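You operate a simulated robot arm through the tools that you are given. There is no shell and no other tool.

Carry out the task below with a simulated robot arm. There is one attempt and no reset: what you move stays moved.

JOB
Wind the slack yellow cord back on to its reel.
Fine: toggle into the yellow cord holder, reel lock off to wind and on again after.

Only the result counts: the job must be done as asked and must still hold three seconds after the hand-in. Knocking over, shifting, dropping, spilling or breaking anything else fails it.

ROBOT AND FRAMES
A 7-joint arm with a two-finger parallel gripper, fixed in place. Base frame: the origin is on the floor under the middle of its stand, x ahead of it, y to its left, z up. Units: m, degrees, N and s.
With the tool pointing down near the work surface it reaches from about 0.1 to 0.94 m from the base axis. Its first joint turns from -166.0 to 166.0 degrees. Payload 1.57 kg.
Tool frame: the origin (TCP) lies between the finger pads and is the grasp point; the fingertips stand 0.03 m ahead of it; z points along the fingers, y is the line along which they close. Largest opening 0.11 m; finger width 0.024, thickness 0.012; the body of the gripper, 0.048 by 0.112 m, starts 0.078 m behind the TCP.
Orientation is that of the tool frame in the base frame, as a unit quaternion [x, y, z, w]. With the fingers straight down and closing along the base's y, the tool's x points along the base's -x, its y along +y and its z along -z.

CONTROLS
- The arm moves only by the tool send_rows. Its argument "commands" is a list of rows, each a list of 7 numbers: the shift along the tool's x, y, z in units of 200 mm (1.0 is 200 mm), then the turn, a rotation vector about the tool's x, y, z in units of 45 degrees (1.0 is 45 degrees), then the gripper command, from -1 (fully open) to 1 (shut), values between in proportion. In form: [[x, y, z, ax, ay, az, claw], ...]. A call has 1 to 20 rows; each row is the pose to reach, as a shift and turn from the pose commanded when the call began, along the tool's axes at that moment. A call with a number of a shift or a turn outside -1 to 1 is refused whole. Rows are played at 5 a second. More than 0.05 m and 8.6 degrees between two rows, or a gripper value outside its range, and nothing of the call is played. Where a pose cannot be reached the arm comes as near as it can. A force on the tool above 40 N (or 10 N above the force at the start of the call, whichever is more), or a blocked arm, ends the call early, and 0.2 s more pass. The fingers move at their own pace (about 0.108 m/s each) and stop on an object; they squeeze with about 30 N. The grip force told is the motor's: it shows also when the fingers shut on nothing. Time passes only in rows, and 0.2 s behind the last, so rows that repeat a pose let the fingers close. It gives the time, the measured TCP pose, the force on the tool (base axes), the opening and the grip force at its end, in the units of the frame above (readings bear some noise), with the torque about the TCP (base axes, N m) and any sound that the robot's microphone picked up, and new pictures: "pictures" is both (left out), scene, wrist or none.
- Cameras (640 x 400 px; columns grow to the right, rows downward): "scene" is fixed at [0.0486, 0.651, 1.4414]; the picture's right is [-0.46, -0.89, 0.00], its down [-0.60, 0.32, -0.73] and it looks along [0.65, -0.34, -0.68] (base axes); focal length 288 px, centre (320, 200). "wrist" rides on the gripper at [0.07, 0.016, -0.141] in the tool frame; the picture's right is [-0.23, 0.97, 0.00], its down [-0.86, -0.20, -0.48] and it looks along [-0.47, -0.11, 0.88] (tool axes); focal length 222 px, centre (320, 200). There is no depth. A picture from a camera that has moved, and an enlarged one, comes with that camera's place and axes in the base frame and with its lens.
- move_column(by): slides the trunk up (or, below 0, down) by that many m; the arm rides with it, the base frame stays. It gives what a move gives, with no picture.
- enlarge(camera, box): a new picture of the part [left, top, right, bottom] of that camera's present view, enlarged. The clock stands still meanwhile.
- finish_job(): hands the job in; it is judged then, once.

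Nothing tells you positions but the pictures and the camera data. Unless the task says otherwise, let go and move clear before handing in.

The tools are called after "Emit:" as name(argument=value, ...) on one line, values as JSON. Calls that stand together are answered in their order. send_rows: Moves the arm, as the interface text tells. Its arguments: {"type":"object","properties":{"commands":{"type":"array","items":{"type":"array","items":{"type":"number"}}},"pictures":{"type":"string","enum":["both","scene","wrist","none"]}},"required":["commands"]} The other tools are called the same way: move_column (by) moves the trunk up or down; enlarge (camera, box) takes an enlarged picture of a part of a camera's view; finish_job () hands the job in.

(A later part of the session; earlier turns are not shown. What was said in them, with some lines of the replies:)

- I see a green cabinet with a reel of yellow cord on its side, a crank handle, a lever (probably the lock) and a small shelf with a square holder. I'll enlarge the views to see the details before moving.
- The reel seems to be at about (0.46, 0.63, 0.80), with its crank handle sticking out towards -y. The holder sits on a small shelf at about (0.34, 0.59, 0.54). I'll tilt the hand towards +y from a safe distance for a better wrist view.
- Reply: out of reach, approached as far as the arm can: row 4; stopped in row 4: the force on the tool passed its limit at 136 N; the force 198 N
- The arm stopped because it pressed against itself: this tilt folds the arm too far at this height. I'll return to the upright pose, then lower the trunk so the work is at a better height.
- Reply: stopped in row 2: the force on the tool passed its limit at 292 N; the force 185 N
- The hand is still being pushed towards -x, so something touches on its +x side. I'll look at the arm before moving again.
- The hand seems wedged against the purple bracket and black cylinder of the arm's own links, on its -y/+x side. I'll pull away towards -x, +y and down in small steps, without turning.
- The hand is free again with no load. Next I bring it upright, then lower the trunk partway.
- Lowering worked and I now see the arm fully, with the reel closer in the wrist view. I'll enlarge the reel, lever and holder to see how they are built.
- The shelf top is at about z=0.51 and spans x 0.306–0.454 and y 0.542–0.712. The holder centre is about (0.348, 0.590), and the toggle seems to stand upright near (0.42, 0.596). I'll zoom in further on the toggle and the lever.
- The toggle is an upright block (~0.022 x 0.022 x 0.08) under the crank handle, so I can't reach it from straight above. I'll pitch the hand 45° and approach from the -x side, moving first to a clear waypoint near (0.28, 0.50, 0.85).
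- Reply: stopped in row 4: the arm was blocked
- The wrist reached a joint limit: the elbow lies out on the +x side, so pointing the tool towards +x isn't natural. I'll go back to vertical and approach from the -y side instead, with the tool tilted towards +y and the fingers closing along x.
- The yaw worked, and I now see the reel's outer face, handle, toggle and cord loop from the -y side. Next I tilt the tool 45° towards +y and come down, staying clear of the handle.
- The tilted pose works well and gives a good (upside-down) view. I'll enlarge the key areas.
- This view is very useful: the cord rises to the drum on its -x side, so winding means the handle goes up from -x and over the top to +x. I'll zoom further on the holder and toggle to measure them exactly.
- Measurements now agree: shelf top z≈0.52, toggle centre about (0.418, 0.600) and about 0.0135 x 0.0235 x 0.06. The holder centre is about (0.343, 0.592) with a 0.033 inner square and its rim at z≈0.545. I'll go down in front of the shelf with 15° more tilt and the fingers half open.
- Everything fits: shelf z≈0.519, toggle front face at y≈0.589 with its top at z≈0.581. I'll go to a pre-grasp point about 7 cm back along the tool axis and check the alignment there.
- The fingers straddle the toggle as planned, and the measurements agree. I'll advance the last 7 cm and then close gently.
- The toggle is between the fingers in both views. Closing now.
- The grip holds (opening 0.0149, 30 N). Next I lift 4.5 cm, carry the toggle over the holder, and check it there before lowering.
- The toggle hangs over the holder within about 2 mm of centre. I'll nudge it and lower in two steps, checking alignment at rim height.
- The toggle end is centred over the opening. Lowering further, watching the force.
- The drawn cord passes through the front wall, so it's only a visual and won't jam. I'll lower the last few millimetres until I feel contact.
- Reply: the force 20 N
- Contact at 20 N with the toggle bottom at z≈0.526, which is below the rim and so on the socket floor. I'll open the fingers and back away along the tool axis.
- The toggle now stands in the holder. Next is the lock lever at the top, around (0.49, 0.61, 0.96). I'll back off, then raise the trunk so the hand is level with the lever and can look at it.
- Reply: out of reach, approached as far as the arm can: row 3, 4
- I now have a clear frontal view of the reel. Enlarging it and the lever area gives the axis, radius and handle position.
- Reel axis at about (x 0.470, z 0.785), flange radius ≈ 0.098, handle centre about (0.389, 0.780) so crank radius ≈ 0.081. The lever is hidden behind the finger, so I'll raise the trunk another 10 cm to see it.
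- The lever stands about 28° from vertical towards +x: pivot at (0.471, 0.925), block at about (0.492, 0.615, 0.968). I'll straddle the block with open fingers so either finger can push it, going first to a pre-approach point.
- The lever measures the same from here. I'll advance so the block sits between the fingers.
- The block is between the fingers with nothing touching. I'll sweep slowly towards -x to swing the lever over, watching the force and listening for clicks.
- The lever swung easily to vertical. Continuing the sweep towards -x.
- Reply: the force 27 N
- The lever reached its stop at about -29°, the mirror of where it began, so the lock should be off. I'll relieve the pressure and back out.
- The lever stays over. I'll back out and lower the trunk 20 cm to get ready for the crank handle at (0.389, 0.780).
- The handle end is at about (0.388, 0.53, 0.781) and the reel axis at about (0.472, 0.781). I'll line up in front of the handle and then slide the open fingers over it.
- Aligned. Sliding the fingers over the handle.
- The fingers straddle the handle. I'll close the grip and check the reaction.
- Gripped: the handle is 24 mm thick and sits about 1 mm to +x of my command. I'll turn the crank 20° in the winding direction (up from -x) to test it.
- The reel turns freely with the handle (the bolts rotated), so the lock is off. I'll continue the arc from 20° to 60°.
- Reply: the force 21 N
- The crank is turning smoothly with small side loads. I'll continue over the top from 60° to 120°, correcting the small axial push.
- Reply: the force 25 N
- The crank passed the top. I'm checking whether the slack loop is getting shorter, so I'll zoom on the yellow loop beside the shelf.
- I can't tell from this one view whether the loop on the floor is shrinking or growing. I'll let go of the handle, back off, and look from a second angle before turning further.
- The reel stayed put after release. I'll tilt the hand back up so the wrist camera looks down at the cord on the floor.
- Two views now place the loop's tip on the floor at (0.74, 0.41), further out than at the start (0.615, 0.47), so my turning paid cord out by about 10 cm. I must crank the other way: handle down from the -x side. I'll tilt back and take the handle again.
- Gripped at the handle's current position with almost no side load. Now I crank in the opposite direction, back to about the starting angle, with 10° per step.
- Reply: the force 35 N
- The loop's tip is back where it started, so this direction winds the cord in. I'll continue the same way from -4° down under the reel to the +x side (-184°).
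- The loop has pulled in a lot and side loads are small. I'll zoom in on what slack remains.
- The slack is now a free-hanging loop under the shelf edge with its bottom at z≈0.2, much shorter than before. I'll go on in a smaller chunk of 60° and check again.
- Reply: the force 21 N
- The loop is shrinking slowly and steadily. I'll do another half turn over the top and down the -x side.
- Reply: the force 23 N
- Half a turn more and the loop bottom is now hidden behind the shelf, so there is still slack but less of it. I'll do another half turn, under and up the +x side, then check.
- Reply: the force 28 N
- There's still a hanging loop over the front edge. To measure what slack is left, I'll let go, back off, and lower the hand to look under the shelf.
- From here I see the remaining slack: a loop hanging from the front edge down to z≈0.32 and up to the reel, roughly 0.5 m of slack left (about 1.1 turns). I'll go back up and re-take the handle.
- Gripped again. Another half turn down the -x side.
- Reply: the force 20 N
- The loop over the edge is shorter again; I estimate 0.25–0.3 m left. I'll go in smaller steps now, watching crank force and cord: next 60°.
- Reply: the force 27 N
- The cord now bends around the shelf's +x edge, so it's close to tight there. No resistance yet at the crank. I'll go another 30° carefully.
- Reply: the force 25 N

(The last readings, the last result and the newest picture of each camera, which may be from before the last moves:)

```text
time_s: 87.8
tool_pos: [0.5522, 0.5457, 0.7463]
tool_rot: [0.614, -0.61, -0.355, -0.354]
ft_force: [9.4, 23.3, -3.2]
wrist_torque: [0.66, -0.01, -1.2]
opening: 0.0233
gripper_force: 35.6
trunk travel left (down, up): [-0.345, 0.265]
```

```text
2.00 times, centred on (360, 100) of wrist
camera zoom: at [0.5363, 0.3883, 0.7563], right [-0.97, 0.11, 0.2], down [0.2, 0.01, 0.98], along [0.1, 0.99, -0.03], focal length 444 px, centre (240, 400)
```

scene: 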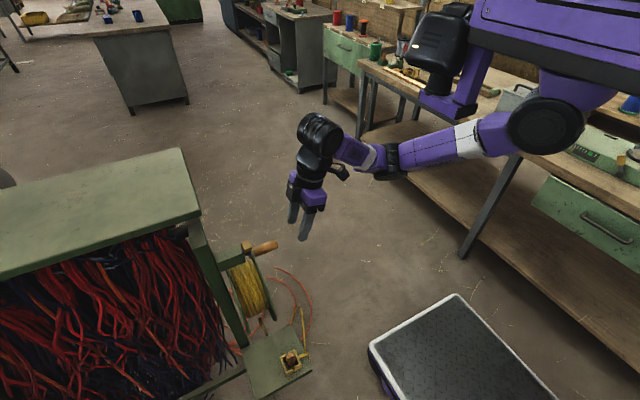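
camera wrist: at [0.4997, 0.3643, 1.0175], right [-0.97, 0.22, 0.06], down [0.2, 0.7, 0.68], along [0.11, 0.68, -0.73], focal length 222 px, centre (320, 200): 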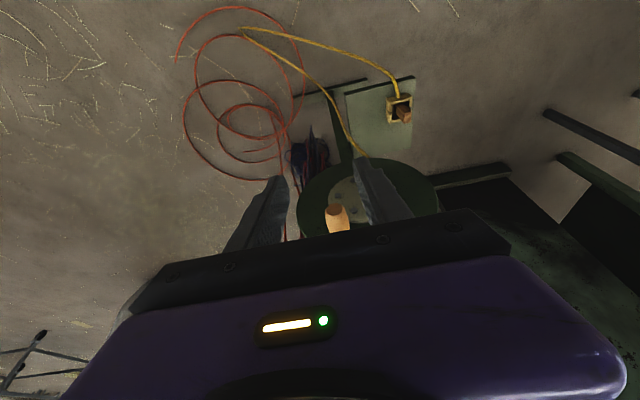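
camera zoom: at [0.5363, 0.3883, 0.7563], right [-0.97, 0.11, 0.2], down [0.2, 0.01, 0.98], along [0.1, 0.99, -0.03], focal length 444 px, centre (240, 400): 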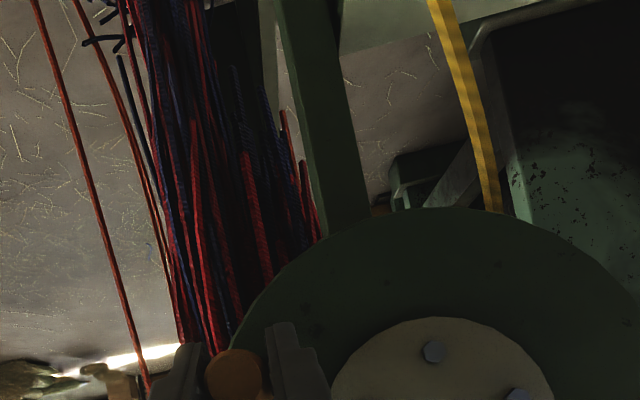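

The cord popped over the shelf corner and now runs above the shelf from the holder to the reel with a modest bow. I'll continue 40° and look again.

Emit:
send_rows(commands=[[-0.0622, -0.0267, -0.0308, 0, 0, 0, 1], [-0.1254, -0.041, -0.0672, 0, 0, 0, 1], [-0.1896, -0.0424, -0.1043, 0, 0, 0, 1], [-0.2533, -0.0309, -0.1409, 0, 0, 0, 1], [-0.2533, -0.0309, -0.1409, 0, 0, 0, 1]], pictures="none")

Emit:
enlarge(camera="scene", box=[230, 300, 350, 400])

Emit:
enlarge(camera="wrist", box=[200, 0, 520, 200])

```text
time_s: 89.0
tool_pos: [0.5567, 0.5459, 0.8017]
tool_rot: [0.615, -0.61, -0.355, -0.352]
ft_force: [-1.9, -2.1, -1.0]
wrist_torque: [0.11, 0.04, -1.29]
opening: 0.0231
gripper_force: 35.2
trunk travel left (down, up): [-0.345, 0.265]
```

```text
4.00 times, centred on (290, 350) of scene
camera zoom: at [0.0486, 0.651, 1.4414], right [-0.46, -0.89, 0.0], down [-0.6, 0.32, -0.73], along [0.65, -0.34, -0.68], focal length 1152 px, centre (440, -400)
```

zoom: 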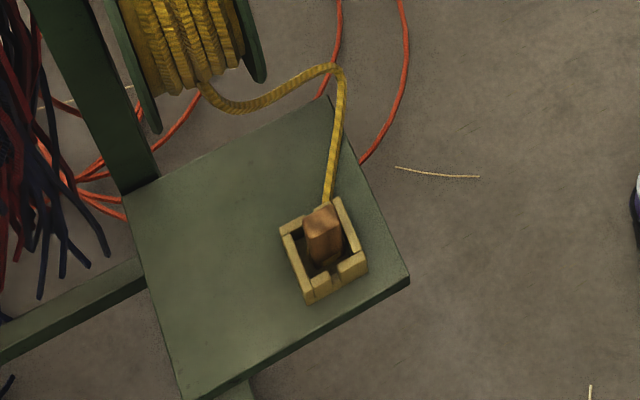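

```text
2.00 times, centred on (360, 100) of wrist
camera zoom: at [0.5412, 0.3881, 0.8126], right [-0.97, 0.11, 0.2], down [0.2, 0.01, 0.98], along [0.1, 0.99, -0.04], focal length 444 px, centre (240, 400)
```

zoom: 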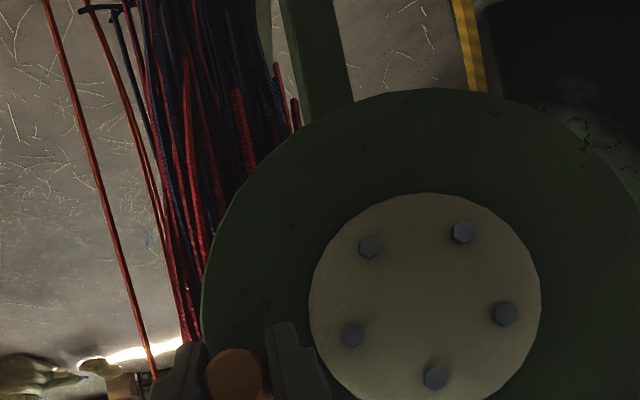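

Shrinking nicely; perhaps 0.1 m of slack remains. Another 30°.

Emit:
send_rows(commands=[[-0.061, 0.0241, -0.035, 0, 0, 0, 1], [-0.1173, 0.06, -0.0673, 0, 0, 0, 1], [-0.1676, 0.1066, -0.0959, 0, 0, 0, 1], [-0.1676, 0.1066, -0.0959, 0, 0, 0, 1]], pictures="none")

Emit:
enlarge(camera="scene", box=[230, 300, 350, 400])

```text
time_s: 90.0
tool_pos: [0.5339, 0.5462, 0.8421]
tool_rot: [0.614, -0.61, -0.355, -0.353]
ft_force: [-1.6, 4.5, -3.1]
wrist_torque: [-0.56, -0.03, -1.29]
opening: 0.0233
gripper_force: 35.1
trunk travel left (down, up): [-0.345, 0.265]
```

```text
4.00 times, centred on (290, 350) of scene
camera zoom: at [0.0486, 0.651, 1.4414], right [-0.46, -0.89, 0.0], down [-0.6, 0.32, -0.73], along [0.65, -0.34, -0.68], focal length 1152 px, centre (440, -400)
```

zoom: 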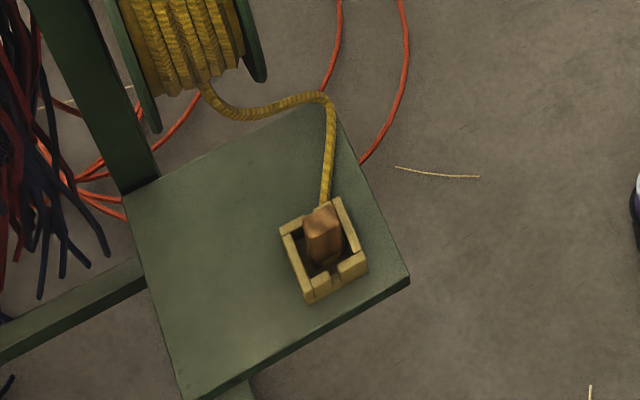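

Emit:
send_rows(commands=[[-0.0424, 0.0559, -0.0241, 0, 0, 0, 1], [-0.0758, 0.1196, -0.043, 0, 0, 0, 1], [-0.0991, 0.1888, -0.056, 0, 0, 0, 1], [-0.0991, 0.1888, -0.056, 0, 0, 0, 1]], pictures="none")

Emit:
enlarge(camera="scene", box=[230, 300, 350, 400])

```text
time_s: 91.0
tool_pos: [0.497, 0.5445, 0.8632]
tool_rot: [0.615, -0.61, -0.355, -0.352]
ft_force: [-2.2, 13.2, -9.9]
wrist_torque: [0.41, -0.01, -1.32]
opening: 0.0233
gripper_force: 35.3
trunk travel left (down, up): [-0.345, 0.265]
```

```text
4.00 times, centred on (290, 350) of scene
camera zoom: at [0.0486, 0.651, 1.4414], right [-0.46, -0.89, 0.0], down [-0.6, 0.32, -0.73], along [0.65, -0.34, -0.68], focal length 1152 px, centre (440, -400)
```

zoom: 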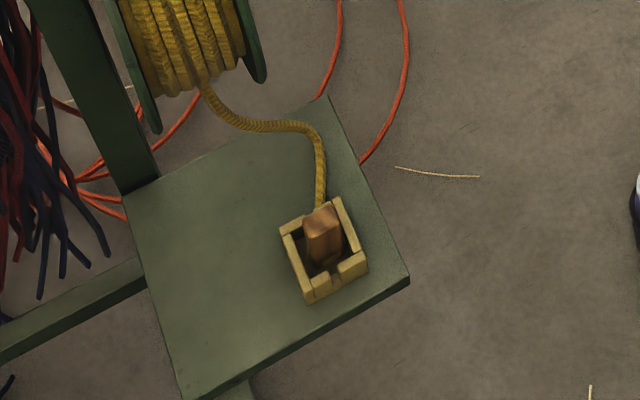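

Emit:
send_rows(commands=[[-0.0075, 0.0365, -0.0023, 0, 0, 0, 1], [-0.0138, 0.0729, -0.0046, 0, 0, 0, 1], [-0.015, 0.11, -0.005, 0, 0, 0, 1], [-0.0151, 0.1471, -0.005, 0, 0, 0, 1], [-0.0151, 0.1471, -0.005, 0, 0, 0, 1]], pictures="none")

Emit:
enlarge(camera="scene", box=[230, 300, 350, 400])

```text
time_s: 92.2
tool_pos: [0.4695, 0.5455, 0.8662]
tool_rot: [0.613, -0.611, -0.354, -0.354]
ft_force: [0.9, -11.8, -6.6]
wrist_torque: [0.45, 0.02, -1.11]
opening: 0.023
gripper_force: 35.7
trunk travel left (down, up): [-0.345, 0.265]
```

```text
4.00 times, centred on (290, 350) of scene
camera zoom: at [0.0486, 0.651, 1.4414], right [-0.46, -0.89, 0.0], down [-0.6, 0.32, -0.73], along [0.65, -0.34, -0.68], focal length 1152 px, centre (440, -400)
```

zoom: 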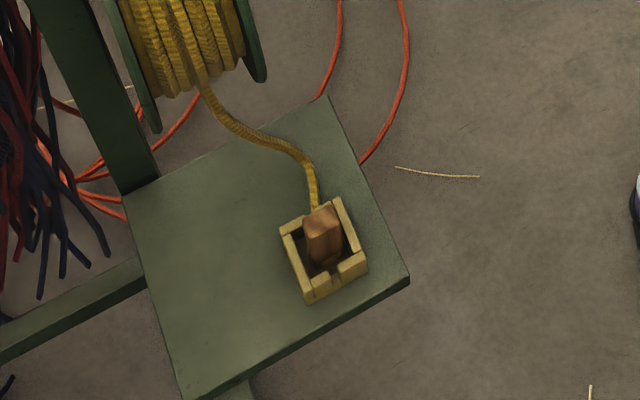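

Emit:
send_rows(commands=[[0.0045, 0.0369, 0.0005, 0, 0, 0, 1], [0.0108, 0.0733, 0.0044, 0, 0, 0, 1], [0.0198, 0.109, 0.0098, 0, 0, 0, 1], [0.0198, 0.109, 0.0098, 0, 0, 0, 1]], pictures="none")

Emit:
enlarge(camera="scene", box=[230, 300, 350, 400])

```text
time_s: 93.2
tool_pos: [0.4478, 0.5451, 0.8619]
tool_rot: [0.614, -0.611, -0.354, -0.353]
ft_force: [2.8, -11.0, -4.5]
wrist_torque: [-0.86, -0.01, -1.47]
opening: 0.023
gripper_force: 35.5
trunk travel left (down, up): [-0.345, 0.265]
```

```text
4.00 times, centred on (290, 350) of scene
camera zoom: at [0.0486, 0.651, 1.4414], right [-0.46, -0.89, 0.0], down [-0.6, 0.32, -0.73], along [0.65, -0.34, -0.68], focal length 1152 px, centre (440, -400)
```

zoom: 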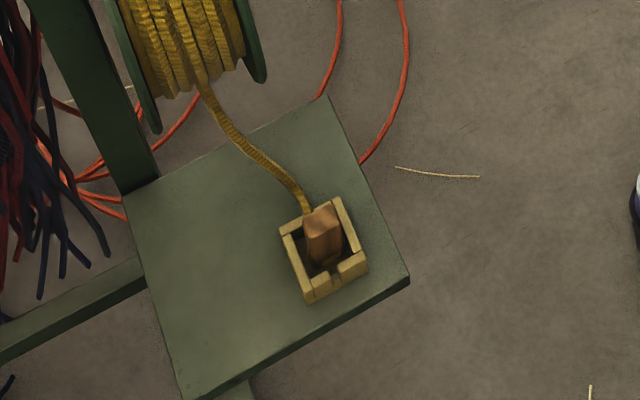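

Now the cord runs nearly straight from the reel to the holder. I'll zoom in to judge the remaining sag.

Emit:
enlarge(camera="scene", box=[260, 310, 310, 370])

Emit:
enlarge(camera="wrist", box=[280, 0, 640, 200])

```text
6.67 times, centred on (285, 340) of scene
camera zoom: at [0.0486, 0.651, 1.4414], right [-0.46, -0.89, 0.0], down [-0.6, 0.32, -0.73], along [0.65, -0.34, -0.68], focal length 1920 px, centre (553, -733)
```

zoom: 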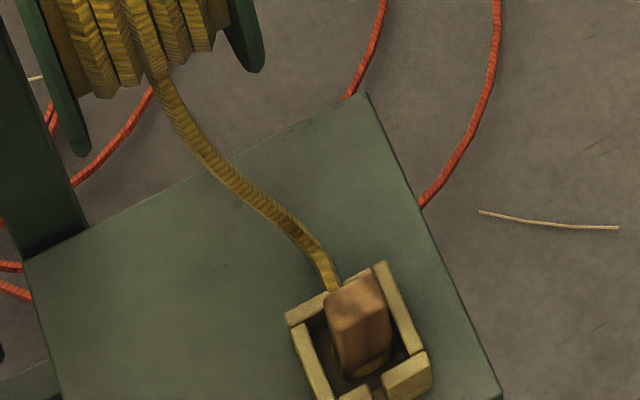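

```text
1.78 times, centred on (460, 100) of wrist
camera zoom: at [0.4313, 0.3879, 0.8719], right [-0.97, 0.11, 0.2], down [0.2, 0.01, 0.98], along [0.1, 0.99, -0.03], focal length 395 px, centre (71, 378)
```

zoom: 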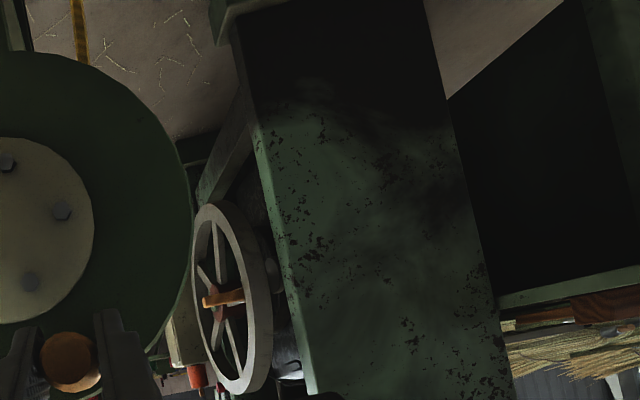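

Emit:
send_rows(commands=[[0.0064, 0.0173, 0.0026, 0, 0, 0, 1], [0.0127, 0.0346, 0.0052, 0, 0, 0, 1], [0.0127, 0.0346, 0.0052, 0, 0, 0, 1]], pictures="none")

Emit:
enlarge(camera="scene", box=[260, 310, 310, 370])

```text
time_s: 94.0
tool_pos: [0.4402, 0.5452, 0.8584]
tool_rot: [0.614, -0.61, -0.355, -0.354]
ft_force: [3.1, -8.2, -4.5]
wrist_torque: [0.57, 0.0, -1.42]
opening: 0.0232
gripper_force: 35.8
trunk travel left (down, up): [-0.345, 0.265]
```

```text
6.67 times, centred on (285, 340) of scene
camera zoom: at [0.0486, 0.651, 1.4414], right [-0.46, -0.89, 0.0], down [-0.6, 0.32, -0.73], along [0.65, -0.34, -0.68], focal length 1920 px, centre (553, -733)
```

zoom: 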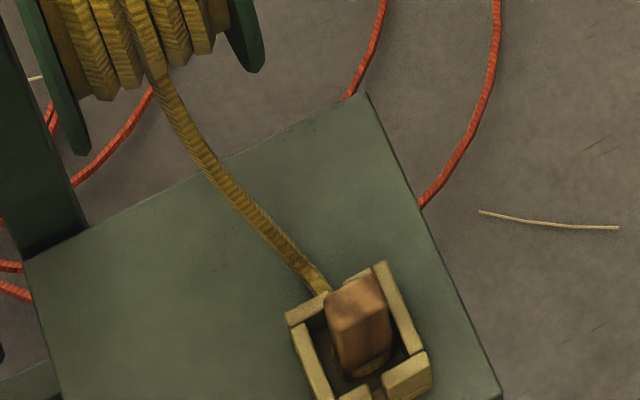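

The cord is now practically straight with only a millimetre-scale sag, so the slack is wound in. I'll release the handle carefully, back off and raise to the lever.

Emit:
send_rows(commands=[[0.0127, 0, 0.005, 0, 0, 0, 0.6], [0, 0, 0, 0, 0, 0, 0.3], [0, 0, 0, 0, 0, 0, 0.0], [0, 0, 0, 0, 0, 0, 0.0], [0, 0, -0.15, 0, 0, 0, 0.0], [0, 0, -0.3, 0, 0, 0, 0.0], [0, 0, -0.45, 0, 0, 0, 0.0], [0, 0, -0.45, 0, 0, 0, 0.0]], pictures="none")

Emit:
enlarge(camera="scene", box=[260, 310, 310, 370])

Emit:
enlarge(camera="scene", box=[200, 200, 320, 380])

```text
time_s: 95.8
tool_pos: [0.4395, 0.4669, 0.9034]
tool_rot: [0.614, -0.611, -0.354, -0.354]
ft_force: [0.2, -0.2, -0.7]
wrist_torque: [0.02, -0.04, 0.0]
opening: 0.0551
gripper_force: 0.1
trunk travel left (down, up): [-0.345, 0.265]
```

```text
6.67 times, centred on (285, 340) of scene
camera zoom: at [0.0486, 0.651, 1.4414], right [-0.46, -0.89, 0.0], down [-0.6, 0.32, -0.73], along [0.65, -0.34, -0.68], focal length 1920 px, centre (553, -733)
```

zoom: 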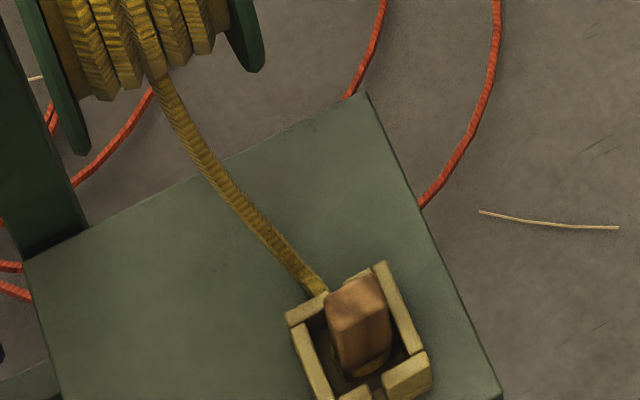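

```text
2.22 times, centred on (260, 290) of scene
camera zoom: at [0.0486, 0.651, 1.4414], right [-0.46, -0.89, 0.0], down [-0.6, 0.32, -0.73], along [0.65, -0.34, -0.68], focal length 640 px, centre (453, 0)
```

zoom: 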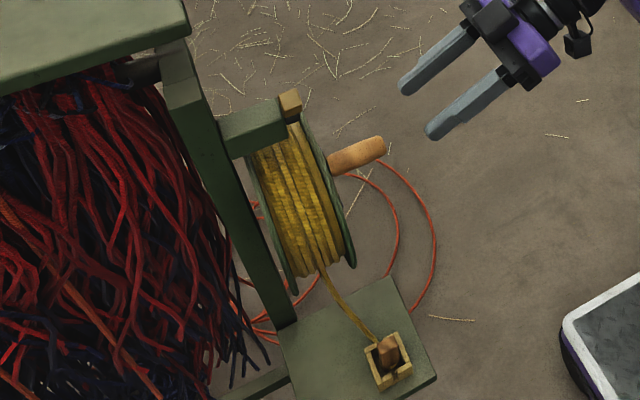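

The reel stayed put. Before locking, I'll dip down for a side view of the cord to confirm how tight it is.

Emit:
move_column(by=-0.2)

Emit:
enlarge(camera="wrist", box=[220, 0, 480, 200])

Emit:
enlarge(camera="wrist", box=[300, 20, 420, 140])

```text
time_s: 98.0
tool_pos: [0.4385, 0.4674, 0.7023]
tool_rot: [0.614, -0.611, -0.354, -0.353]
ft_force: [0.0, 1.2, -0.1]
wrist_torque: [-0.01, 0.03, -0.01]
opening: 0.055
gripper_force: 0.0
trunk travel left (down, up): [-0.145, 0.465]
```

```text
2.00 times, centred on (350, 100) of wrist
camera zoom: at [0.4233, 0.3103, 0.7125], right [-0.97, 0.11, 0.2], down [0.2, 0.01, 0.98], along [0.1, 0.99, -0.03], focal length 444 px, centre (260, 400)
```

zoom: 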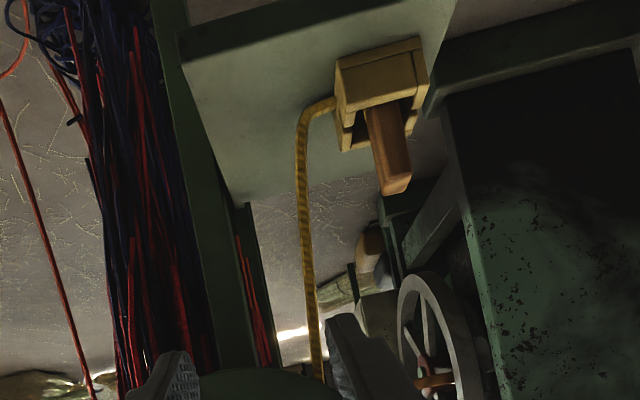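

```text
3.33 times, centred on (360, 80) of wrist
camera zoom: at [0.4233, 0.3103, 0.7125], right [-0.97, 0.11, 0.2], down [0.2, 0.01, 0.98], along [0.1, 0.99, -0.03], focal length 740 px, centre (187, 600)
```

zoom: 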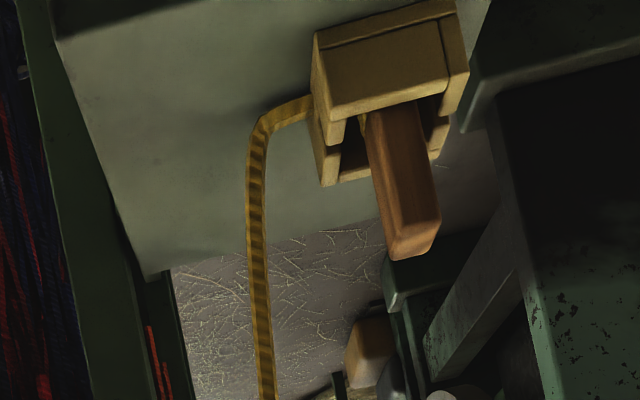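

The side view shows about 3 cm of slack left: the cord runs out of the holder along the shelf for a bit before rising to the reel. I'll go back to the handle and wind roughly another 17°.

Emit:
move_column(by=0.2)

Emit:
enlarge(camera="wrist", box=[220, 80, 420, 240])

```text
time_s: 100.2
tool_pos: [0.4393, 0.468, 0.9021]
tool_rot: [0.614, -0.611, -0.354, -0.354]
ft_force: [-0.5, 0.1, 0.2]
wrist_torque: [0.01, 0.0, 0.0]
opening: 0.0549
gripper_force: 0.1
trunk travel left (down, up): [-0.345, 0.265]
```

```text
2.50 times, centred on (320, 160) of wrist
camera zoom: at [0.4233, 0.3103, 0.9125], right [-0.97, 0.11, 0.2], down [0.2, 0.01, 0.98], along [0.1, 0.99, -0.03], focal length 555 px, centre (320, 300)
```

zoom: 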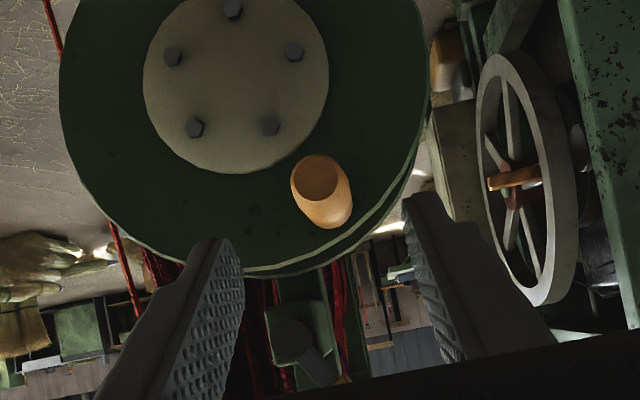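

Emit:
send_rows(commands=[[0, 0.003, 0.14, 0, 0, 0, 0.0], [0, 0.006, 0.29, 0, 0, 0, 0.0], [0, 0.009, 0.44, 0, 0, 0, 0.0], [0, 0.009, 0.44, 0, 0, 0, 0.5], [0, 0.009, 0.44, 0, 0, 0, 1], [0, 0.009, 0.44, 0, 0, 0, 1], [0, 0.009, 0.44, 0, 0, 0, 1]], pictures="none")

Emit:
enlarge(camera="scene", box=[260, 310, 310, 370])

```text
time_s: 101.8
tool_pos: [0.4377, 0.5414, 0.8608]
tool_rot: [0.614, -0.611, -0.354, -0.353]
ft_force: [1.1, 4.3, -2.9]
wrist_torque: [0.01, 0.03, -1.33]
opening: 0.0231
gripper_force: 35.4
trunk travel left (down, up): [-0.345, 0.265]
```

```text
6.67 times, centred on (285, 340) of scene
camera zoom: at [0.0486, 0.651, 1.4414], right [-0.46, -0.89, 0.0], down [-0.6, 0.32, -0.73], along [0.65, -0.34, -0.68], focal length 1920 px, centre (553, -733)
```

zoom: 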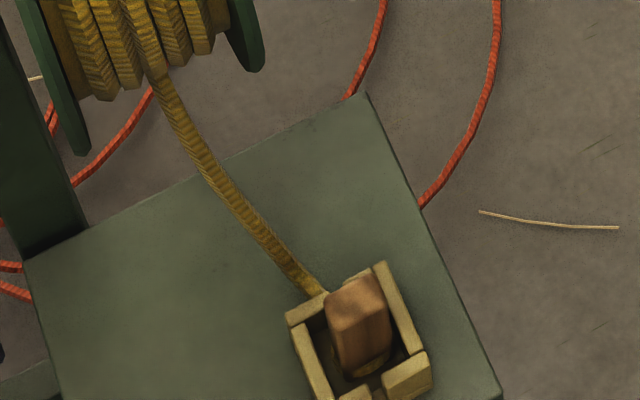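

Emit:
send_rows(commands=[[0.0148, 0.033, 0.0087, 0, 0, 0, 1], [0.032, 0.0644, 0.0187, 0, 0, 0, 1], [0.0515, 0.0939, 0.0301, 0, 0, 0, 1], [0.0515, 0.0939, 0.0301, 0, 0, 0, 1]], pictures="none")

Emit:
enlarge(camera="scene", box=[260, 310, 310, 370])

```text
time_s: 102.8
tool_pos: [0.4176, 0.5422, 0.847]
tool_rot: [0.614, -0.61, -0.355, -0.353]
ft_force: [-0.6, -13.1, 1.7]
wrist_torque: [0.01, -0.01, -1.28]
opening: 0.0232
gripper_force: 35.3
trunk travel left (down, up): [-0.345, 0.265]
```

```text
6.67 times, centred on (285, 340) of scene
camera zoom: at [0.0486, 0.651, 1.4414], right [-0.46, -0.89, 0.0], down [-0.6, 0.32, -0.73], along [0.65, -0.34, -0.68], focal length 1920 px, centre (553, -733)
```

zoom: 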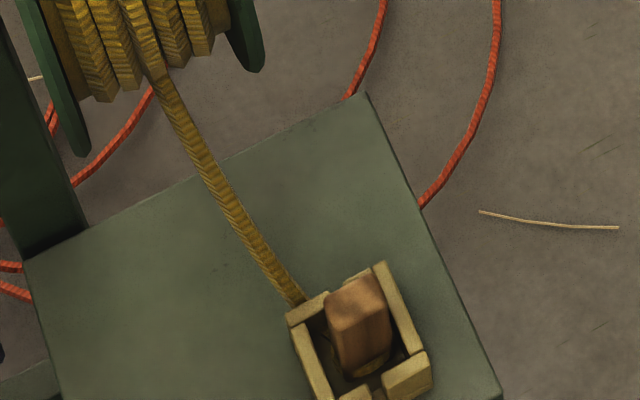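

Emit:
send_rows(commands=[[0, 0, 0, 0, 0, 0, 0.6], [0, 0, 0, 0, 0, 0, 0.3], [0, 0, 0, 0, 0, 0, 0.0], [0, 0, 0, 0, 0, 0, 0.0], [0, 0, -0.14, 0, 0, 0, 0.0], [0, 0, -0.28, 0, 0, 0, 0.0], [0, 0, -0.42, 0, 0, 0, 0.0], [0, 0, -0.42, 0, 0, 0, 0.0]], pictures="none")

Emit:
move_column(by=-0.2)

Emit:
enlarge(camera="wrist", box=[260, 0, 460, 200])

Emit:
enlarge(camera="wrist", box=[280, 0, 400, 120])

```text
time_s: 104.5
tool_pos: [0.4219, 0.4732, 0.8893]
tool_rot: [0.613, -0.61, -0.355, -0.354]
ft_force: [-0.2, -0.1, 0.0]
wrist_torque: [-0.01, 0.03, -0.01]
opening: 0.0549
gripper_force: 0.0
trunk travel left (down, up): [-0.345, 0.265]
```

```text
time_s: 106.7
tool_pos: [0.4215, 0.4729, 0.6882]
tool_rot: [0.614, -0.61, -0.355, -0.353]
ft_force: [-0.4, -0.9, -0.1]
wrist_torque: [0.0, 0.03, -0.01]
opening: 0.0548
gripper_force: 0.2
trunk travel left (down, up): [-0.145, 0.465]
```

```text
2.00 times, centred on (360, 100) of wrist
camera zoom: at [0.4049, 0.3158, 0.6983], right [-0.97, 0.11, 0.2], down [0.2, 0.01, 0.98], along [0.1, 0.99, -0.03], focal length 444 px, centre (240, 400)
```

zoom: 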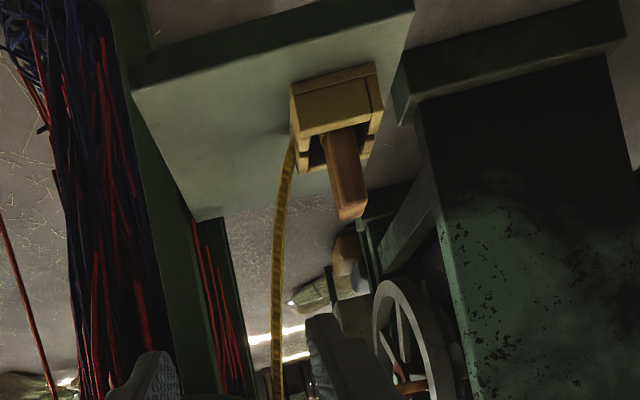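

```text
3.33 times, centred on (340, 60) of wrist
camera zoom: at [0.4049, 0.3158, 0.6983], right [-0.97, 0.11, 0.2], down [0.2, 0.01, 0.98], along [0.1, 0.99, -0.03], focal length 740 px, centre (253, 667)
```

zoom: 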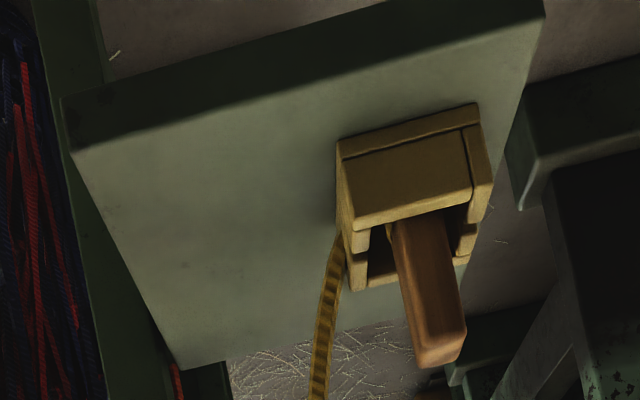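

The cord now leaves the holder's notch and rises directly to the reel with only about 1 cm of slack, which is a good state. Next I raise the hand to the lever to lock the reel.

Emit:
move_column(by=0.365)

Emit:
enlarge(camera="wrist", box=[200, 60, 440, 240])

Emit:
enlarge(camera="scene", box=[200, 180, 320, 380])

```text
time_s: 110.3
tool_pos: [0.4207, 0.4715, 1.0543]
tool_rot: [0.614, -0.611, -0.354, -0.353]
ft_force: [-0.4, 0.7, -0.4]
wrist_torque: [0.04, 0.02, -0.05]
opening: 0.055
gripper_force: 0.1
trunk travel left (down, up): [-0.51, 0.1]
```

```text
2.22 times, centred on (320, 150) of wrist
camera zoom: at [0.4049, 0.3159, 1.0632], right [-0.97, 0.11, 0.2], down [0.2, 0.01, 0.98], along [0.1, 0.99, -0.03], focal length 494 px, centre (320, 311)
```

zoom: 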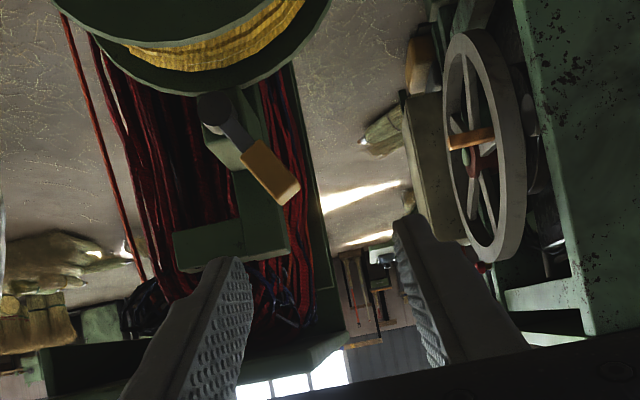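

```text
2.00 times, centred on (260, 280) of scene
camera zoom: at [0.0486, 0.651, 1.4414], right [-0.46, -0.89, 0.0], down [-0.6, 0.32, -0.73], along [0.65, -0.34, -0.68], focal length 576 px, centre (440, 40)
```

zoom: 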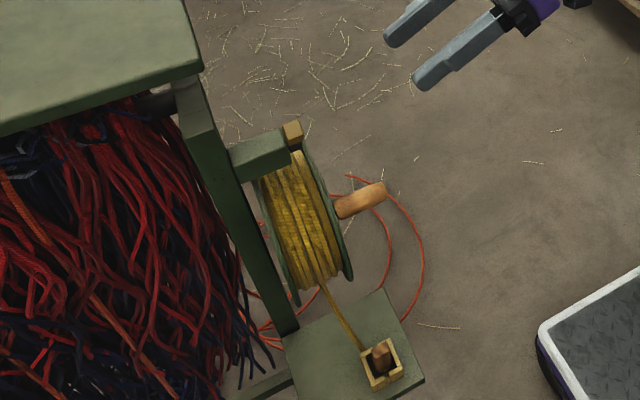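

The lever is where I left it: block at about (0.45, 0.965), pivot at (0.474, 0.921). I'll straddle it again.

Emit:
send_rows(commands=[[0.004, -0.1, 0.15, 0, 0, 0, 0.0], [0.008, -0.155, 0.31, 0, 0, 0, 0.0], [0.012, -0.155, 0.47, 0, 0, 0, 0.0], [0.016, -0.155, 0.63, 0, 0, 0, 0.0], [0.0195, -0.155, 0.78, 0, 0, 0, 0.0], [0.0195, -0.155, 0.78, 0, 0, 0, 0.0]], pictures="none")

Emit:
enlarge(camera="wrist", box=[230, 80, 430, 240])

Emit:
enlarge(camera="scene", box=[200, 190, 300, 270])

```text
time_s: 111.7
tool_pos: [0.4547, 0.6052, 0.9736]
tool_rot: [0.614, -0.61, -0.354, -0.353]
ft_force: [0.5, 0.5, 0.1]
wrist_torque: [0.01, -0.02, 0.01]
opening: 0.0548
gripper_force: 0.0
trunk travel left (down, up): [-0.51, 0.1]
```

```text
2.50 times, centred on (330, 160) of wrist
camera zoom: at [0.4384, 0.4476, 0.9833], right [-0.97, 0.11, 0.2], down [0.2, 0.01, 0.98], along [0.1, 0.99, -0.03], focal length 555 px, centre (295, 300)
```

zoom: 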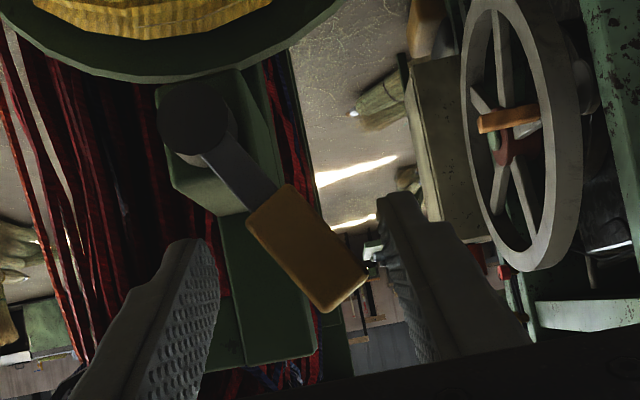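

```text
5.00 times, centred on (250, 230) of scene
camera zoom: at [0.0486, 0.651, 1.4414], right [-0.46, -0.89, 0.0], down [-0.6, 0.32, -0.73], along [0.65, -0.34, -0.68], focal length 1440 px, centre (670, 50)
```

zoom: 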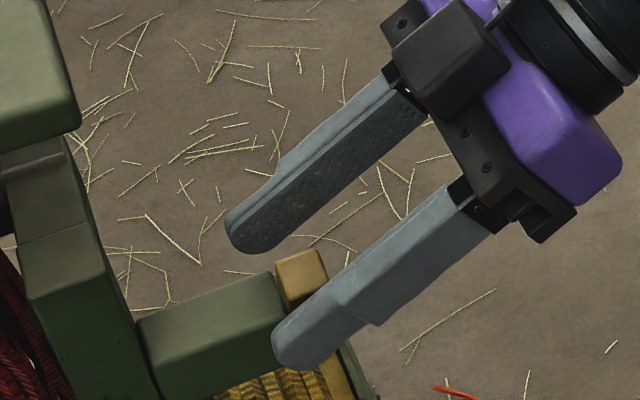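

Straddled. I'll sweep towards +x to return the lever to its original (lock on) position.

Emit:
send_rows(commands=[[0, -0.04, 0, 0, 0, 0, 0.0], [0, -0.08, 0, 0, 0, 0, 0.0], [0, -0.12, 0, 0, 0, 0, 0.0], [0, -0.16, 0, 0, 0, 0, 0.0], [0, -0.2, 0, 0, 0, 0, 0.0], [0, -0.24, 0, 0, 0, 0, 0.0], [0, -0.28, 0, 0, 0, 0, 0.0], [0, -0.3, 0, 0, 0, 0, 0.0], [0, -0.32, 0, 0, 0, 0, 0.0], [0, -0.32, 0, 0, 0, 0, 0.0]], pictures="none")

Emit:
enlarge(camera="wrist", box=[230, 80, 430, 240])

```text
time_s: 113.9
tool_pos: [0.514, 0.6072, 0.9722]
tool_rot: [0.615, -0.61, -0.355, -0.352]
ft_force: [-8.0, 0.5, 1.2]
wrist_torque: [0.03, 0.17, 0.07]
opening: 0.062
gripper_force: 4.0
trunk travel left (down, up): [-0.51, 0.1]
```

```text
2.50 times, centred on (330, 160) of wrist
camera zoom: at [0.499, 0.4504, 0.9824], right [-0.97, 0.11, 0.2], down [0.2, 0.01, 0.98], along [0.1, 0.99, -0.03], focal length 555 px, centre (295, 300)
```

zoom: 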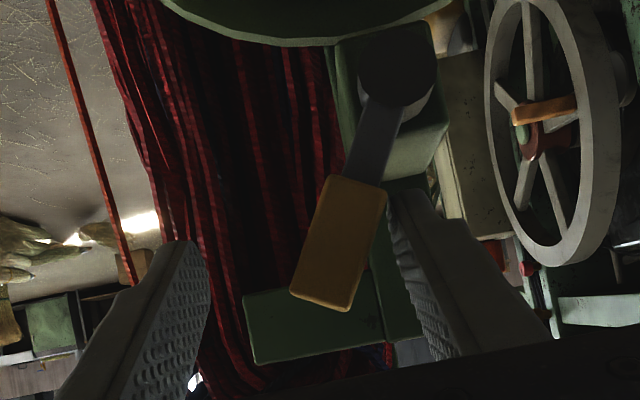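

Emit:
send_rows(commands=[[0, -0.02, 0, 0, 0, 0, 0.0], [0, -0.03, 0, 0, 0, 0, 0.0], [0, -0.03, 0, 0, 0, 0, 0.0]], pictures="none")

Emit:
send_rows(commands=[[0, 0.05, 0, 0, 0, 0, 0.0], [0, 0.09, 0, 0, 0, 0, 0.0], [0, 0.09, 0, 0, 0, 0, 0.0]], pictures="none")

Emit:
enlarge(camera="wrist", box=[230, 80, 430, 240])

```text
time_s: 114.7
tool_pos: [0.5194, 0.6082, 0.9719]
tool_rot: [0.614, -0.609, -0.356, -0.353]
ft_force: [-16.9, 5.1, 2.8]
wrist_torque: [0.14, 0.44, -0.03]
opening: 0.0698
gripper_force: 7.7
trunk travel left (down, up): [-0.51, 0.1]
```

```text
time_s: 115.5
tool_pos: [0.5045, 0.6072, 0.9724]
tool_rot: [0.614, -0.61, -0.355, -0.353]
ft_force: [0.5, -0.9, -0.4]
wrist_torque: [-0.02, 0.0, 0.01]
opening: 0.0552
gripper_force: 0.0
trunk travel left (down, up): [-0.51, 0.1]
```

```text
2.50 times, centred on (330, 160) of wrist
camera zoom: at [0.4883, 0.4501, 0.9825], right [-0.97, 0.11, 0.2], down [0.2, 0.01, 0.98], along [0.11, 0.99, -0.03], focal length 555 px, centre (295, 300)
```

zoom: 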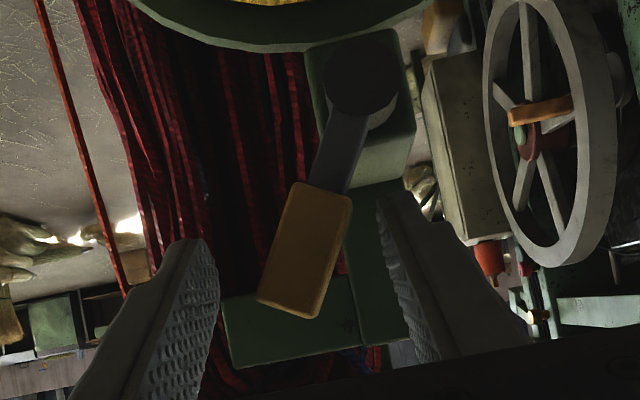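

The lever rests at +29°, the same as at the start, so the lock is on. I'll back out and make a final check of everything.

Emit:
send_rows(commands=[[0, 0, -0.13, 0, 0, 0, 0.0], [0, 0, -0.28, 0, 0, 0, 0.0], [0, 0, -0.45, 0, 0, 0, 0.0], [0, 0, -0.62, 0, 0, 0, 0.0], [0, 0, -0.78, 0, 0, 0, 0.0], [0, 0, -0.78, 0, 0, 0, 0.0]])

Emit:
enlarge(camera="scene", box=[200, 190, 320, 390])

Emit:
enlarge(camera="scene", box=[260, 310, 320, 380])

Emit:
enlarge(camera="wrist", box=[200, 40, 440, 240])

```text
time_s: 116.9
tool_pos: [0.5053, 0.4704, 1.0539]
tool_rot: [0.614, -0.611, -0.354, -0.353]
ft_force: [-0.3, -0.4, -0.5]
wrist_torque: [0.01, -0.01, -0.02]
opening: 0.055
gripper_force: 0.1
trunk travel left (down, up): [-0.51, 0.1]
camera wrist: at [0.4888, 0.314, 1.0626], right [-0.97, 0.11, 0.2], down [0.2, 0.01, 0.98], along [0.1, 0.99, -0.03], focal length 222 px, centre (320, 200)
```

scene: 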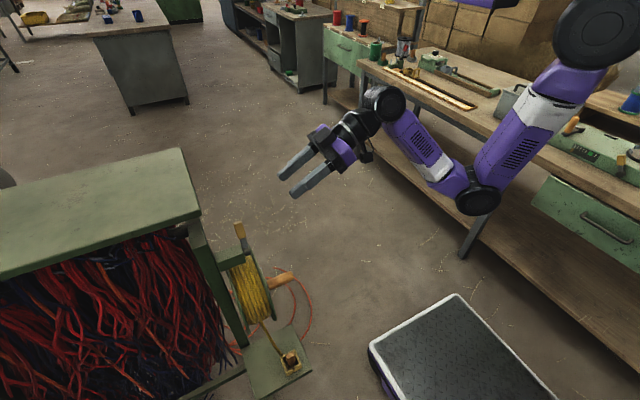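
wrist: 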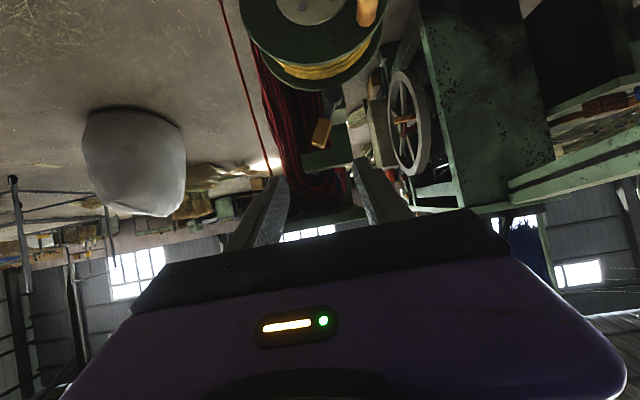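

```text
2.00 times, centred on (260, 290) of scene
camera zoom: at [0.0486, 0.651, 1.4414], right [-0.46, -0.89, 0.0], down [-0.6, 0.32, -0.73], along [0.65, -0.34, -0.68], focal length 576 px, centre (440, 20)
```

zoom: 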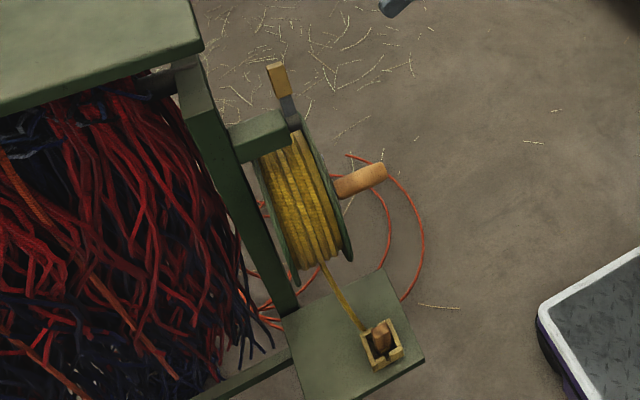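

```text
5.71 times, centred on (290, 345) of scene
camera zoom: at [0.0486, 0.651, 1.4414], right [-0.46, -0.89, 0.0], down [-0.6, 0.32, -0.73], along [0.65, -0.34, -0.68], focal length 1646 px, centre (491, -629)
```

zoom: 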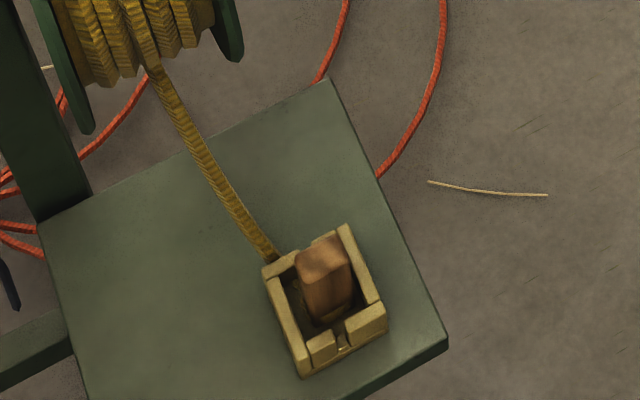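

```text
2.00 times, centred on (320, 140) of wrist
camera zoom: at [0.4888, 0.314, 1.0626], right [-0.97, 0.11, 0.2], down [0.2, 0.01, 0.98], along [0.1, 0.99, -0.03], focal length 444 px, centre (320, 320)
```

zoom: 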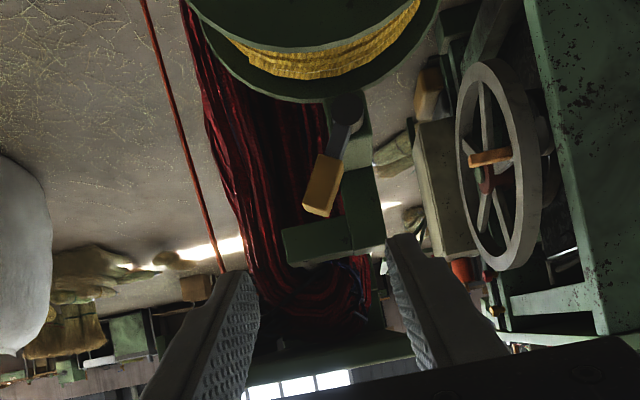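

Emit:
enlarge(camera="scene", box=[275, 340, 310, 375])

Emit:
enlarge(camera="scene", box=[220, 210, 300, 290])

```text
11.43 times, centred on (292, 358) of scene
camera zoom: at [0.0486, 0.651, 1.4414], right [-0.46, -0.89, 0.0], down [-0.6, 0.32, -0.73], along [0.65, -0.34, -0.68], focal length 3292 px, centre (634, -1600)
```

zoom: 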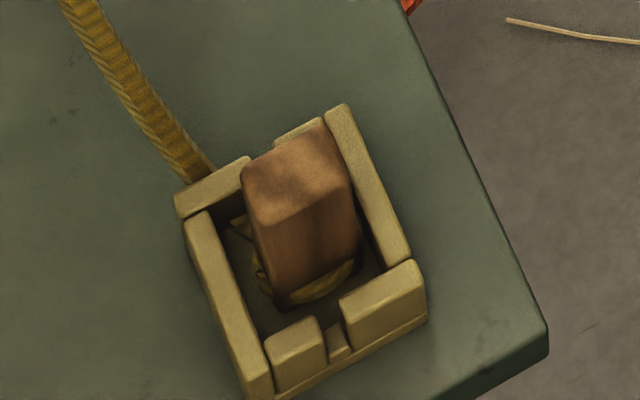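

```text
5.00 times, centred on (260, 250) of scene
camera zoom: at [0.0486, 0.651, 1.4414], right [-0.46, -0.89, 0.0], down [-0.6, 0.32, -0.73], along [0.65, -0.34, -0.68], focal length 1440 px, centre (620, -50)
```

zoom: 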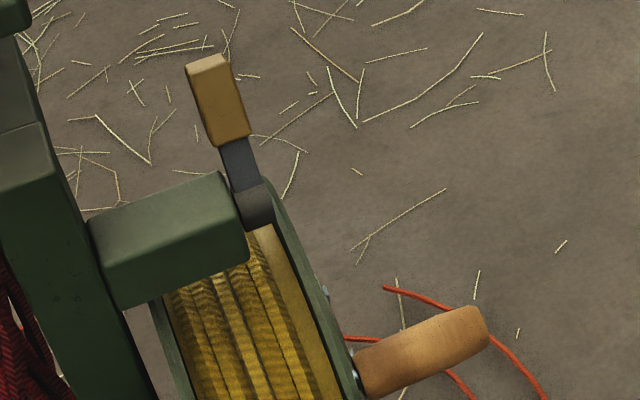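

The toggle stands seated in the holder and the cord runs almost straight up to the reel. The lock lever is back in its original position, and the hand is empty and clear of everything. I'm handing the job in.

Emit:
finish_job()

```text
The job is handed in.
```

I wound the slack yellow cord back on to its reel, put the toggle in the holder, locked the reel and handed the job in. I haven't seen a result from the judging.

- **Toggle:** it stands upright in the holder, seated on the socket floor.
- **Cord:** it runs almost straight from the holder up to the reel. I estimate about 1 cm of slack is left; I stopped there so the cord wouldn't pull the toggle out.
- **Lock:** I pushed the lever to its other end to wind, then back to the end where it started. I didn't try the handle afterwards to confirm it holds.
- **Wrong turn at first:** I cranked about 120° the wrong way and let out some cord, then reversed and wound all of it back in.
- **Arm against itself:** early on, the hand pressed hard against the robot's own arm (up to 292 N). I freed it without touching anything else.

As far as I could see in the pictures, nothing else was knocked or moved. The hand was empty and clear of the reel when I handed in.
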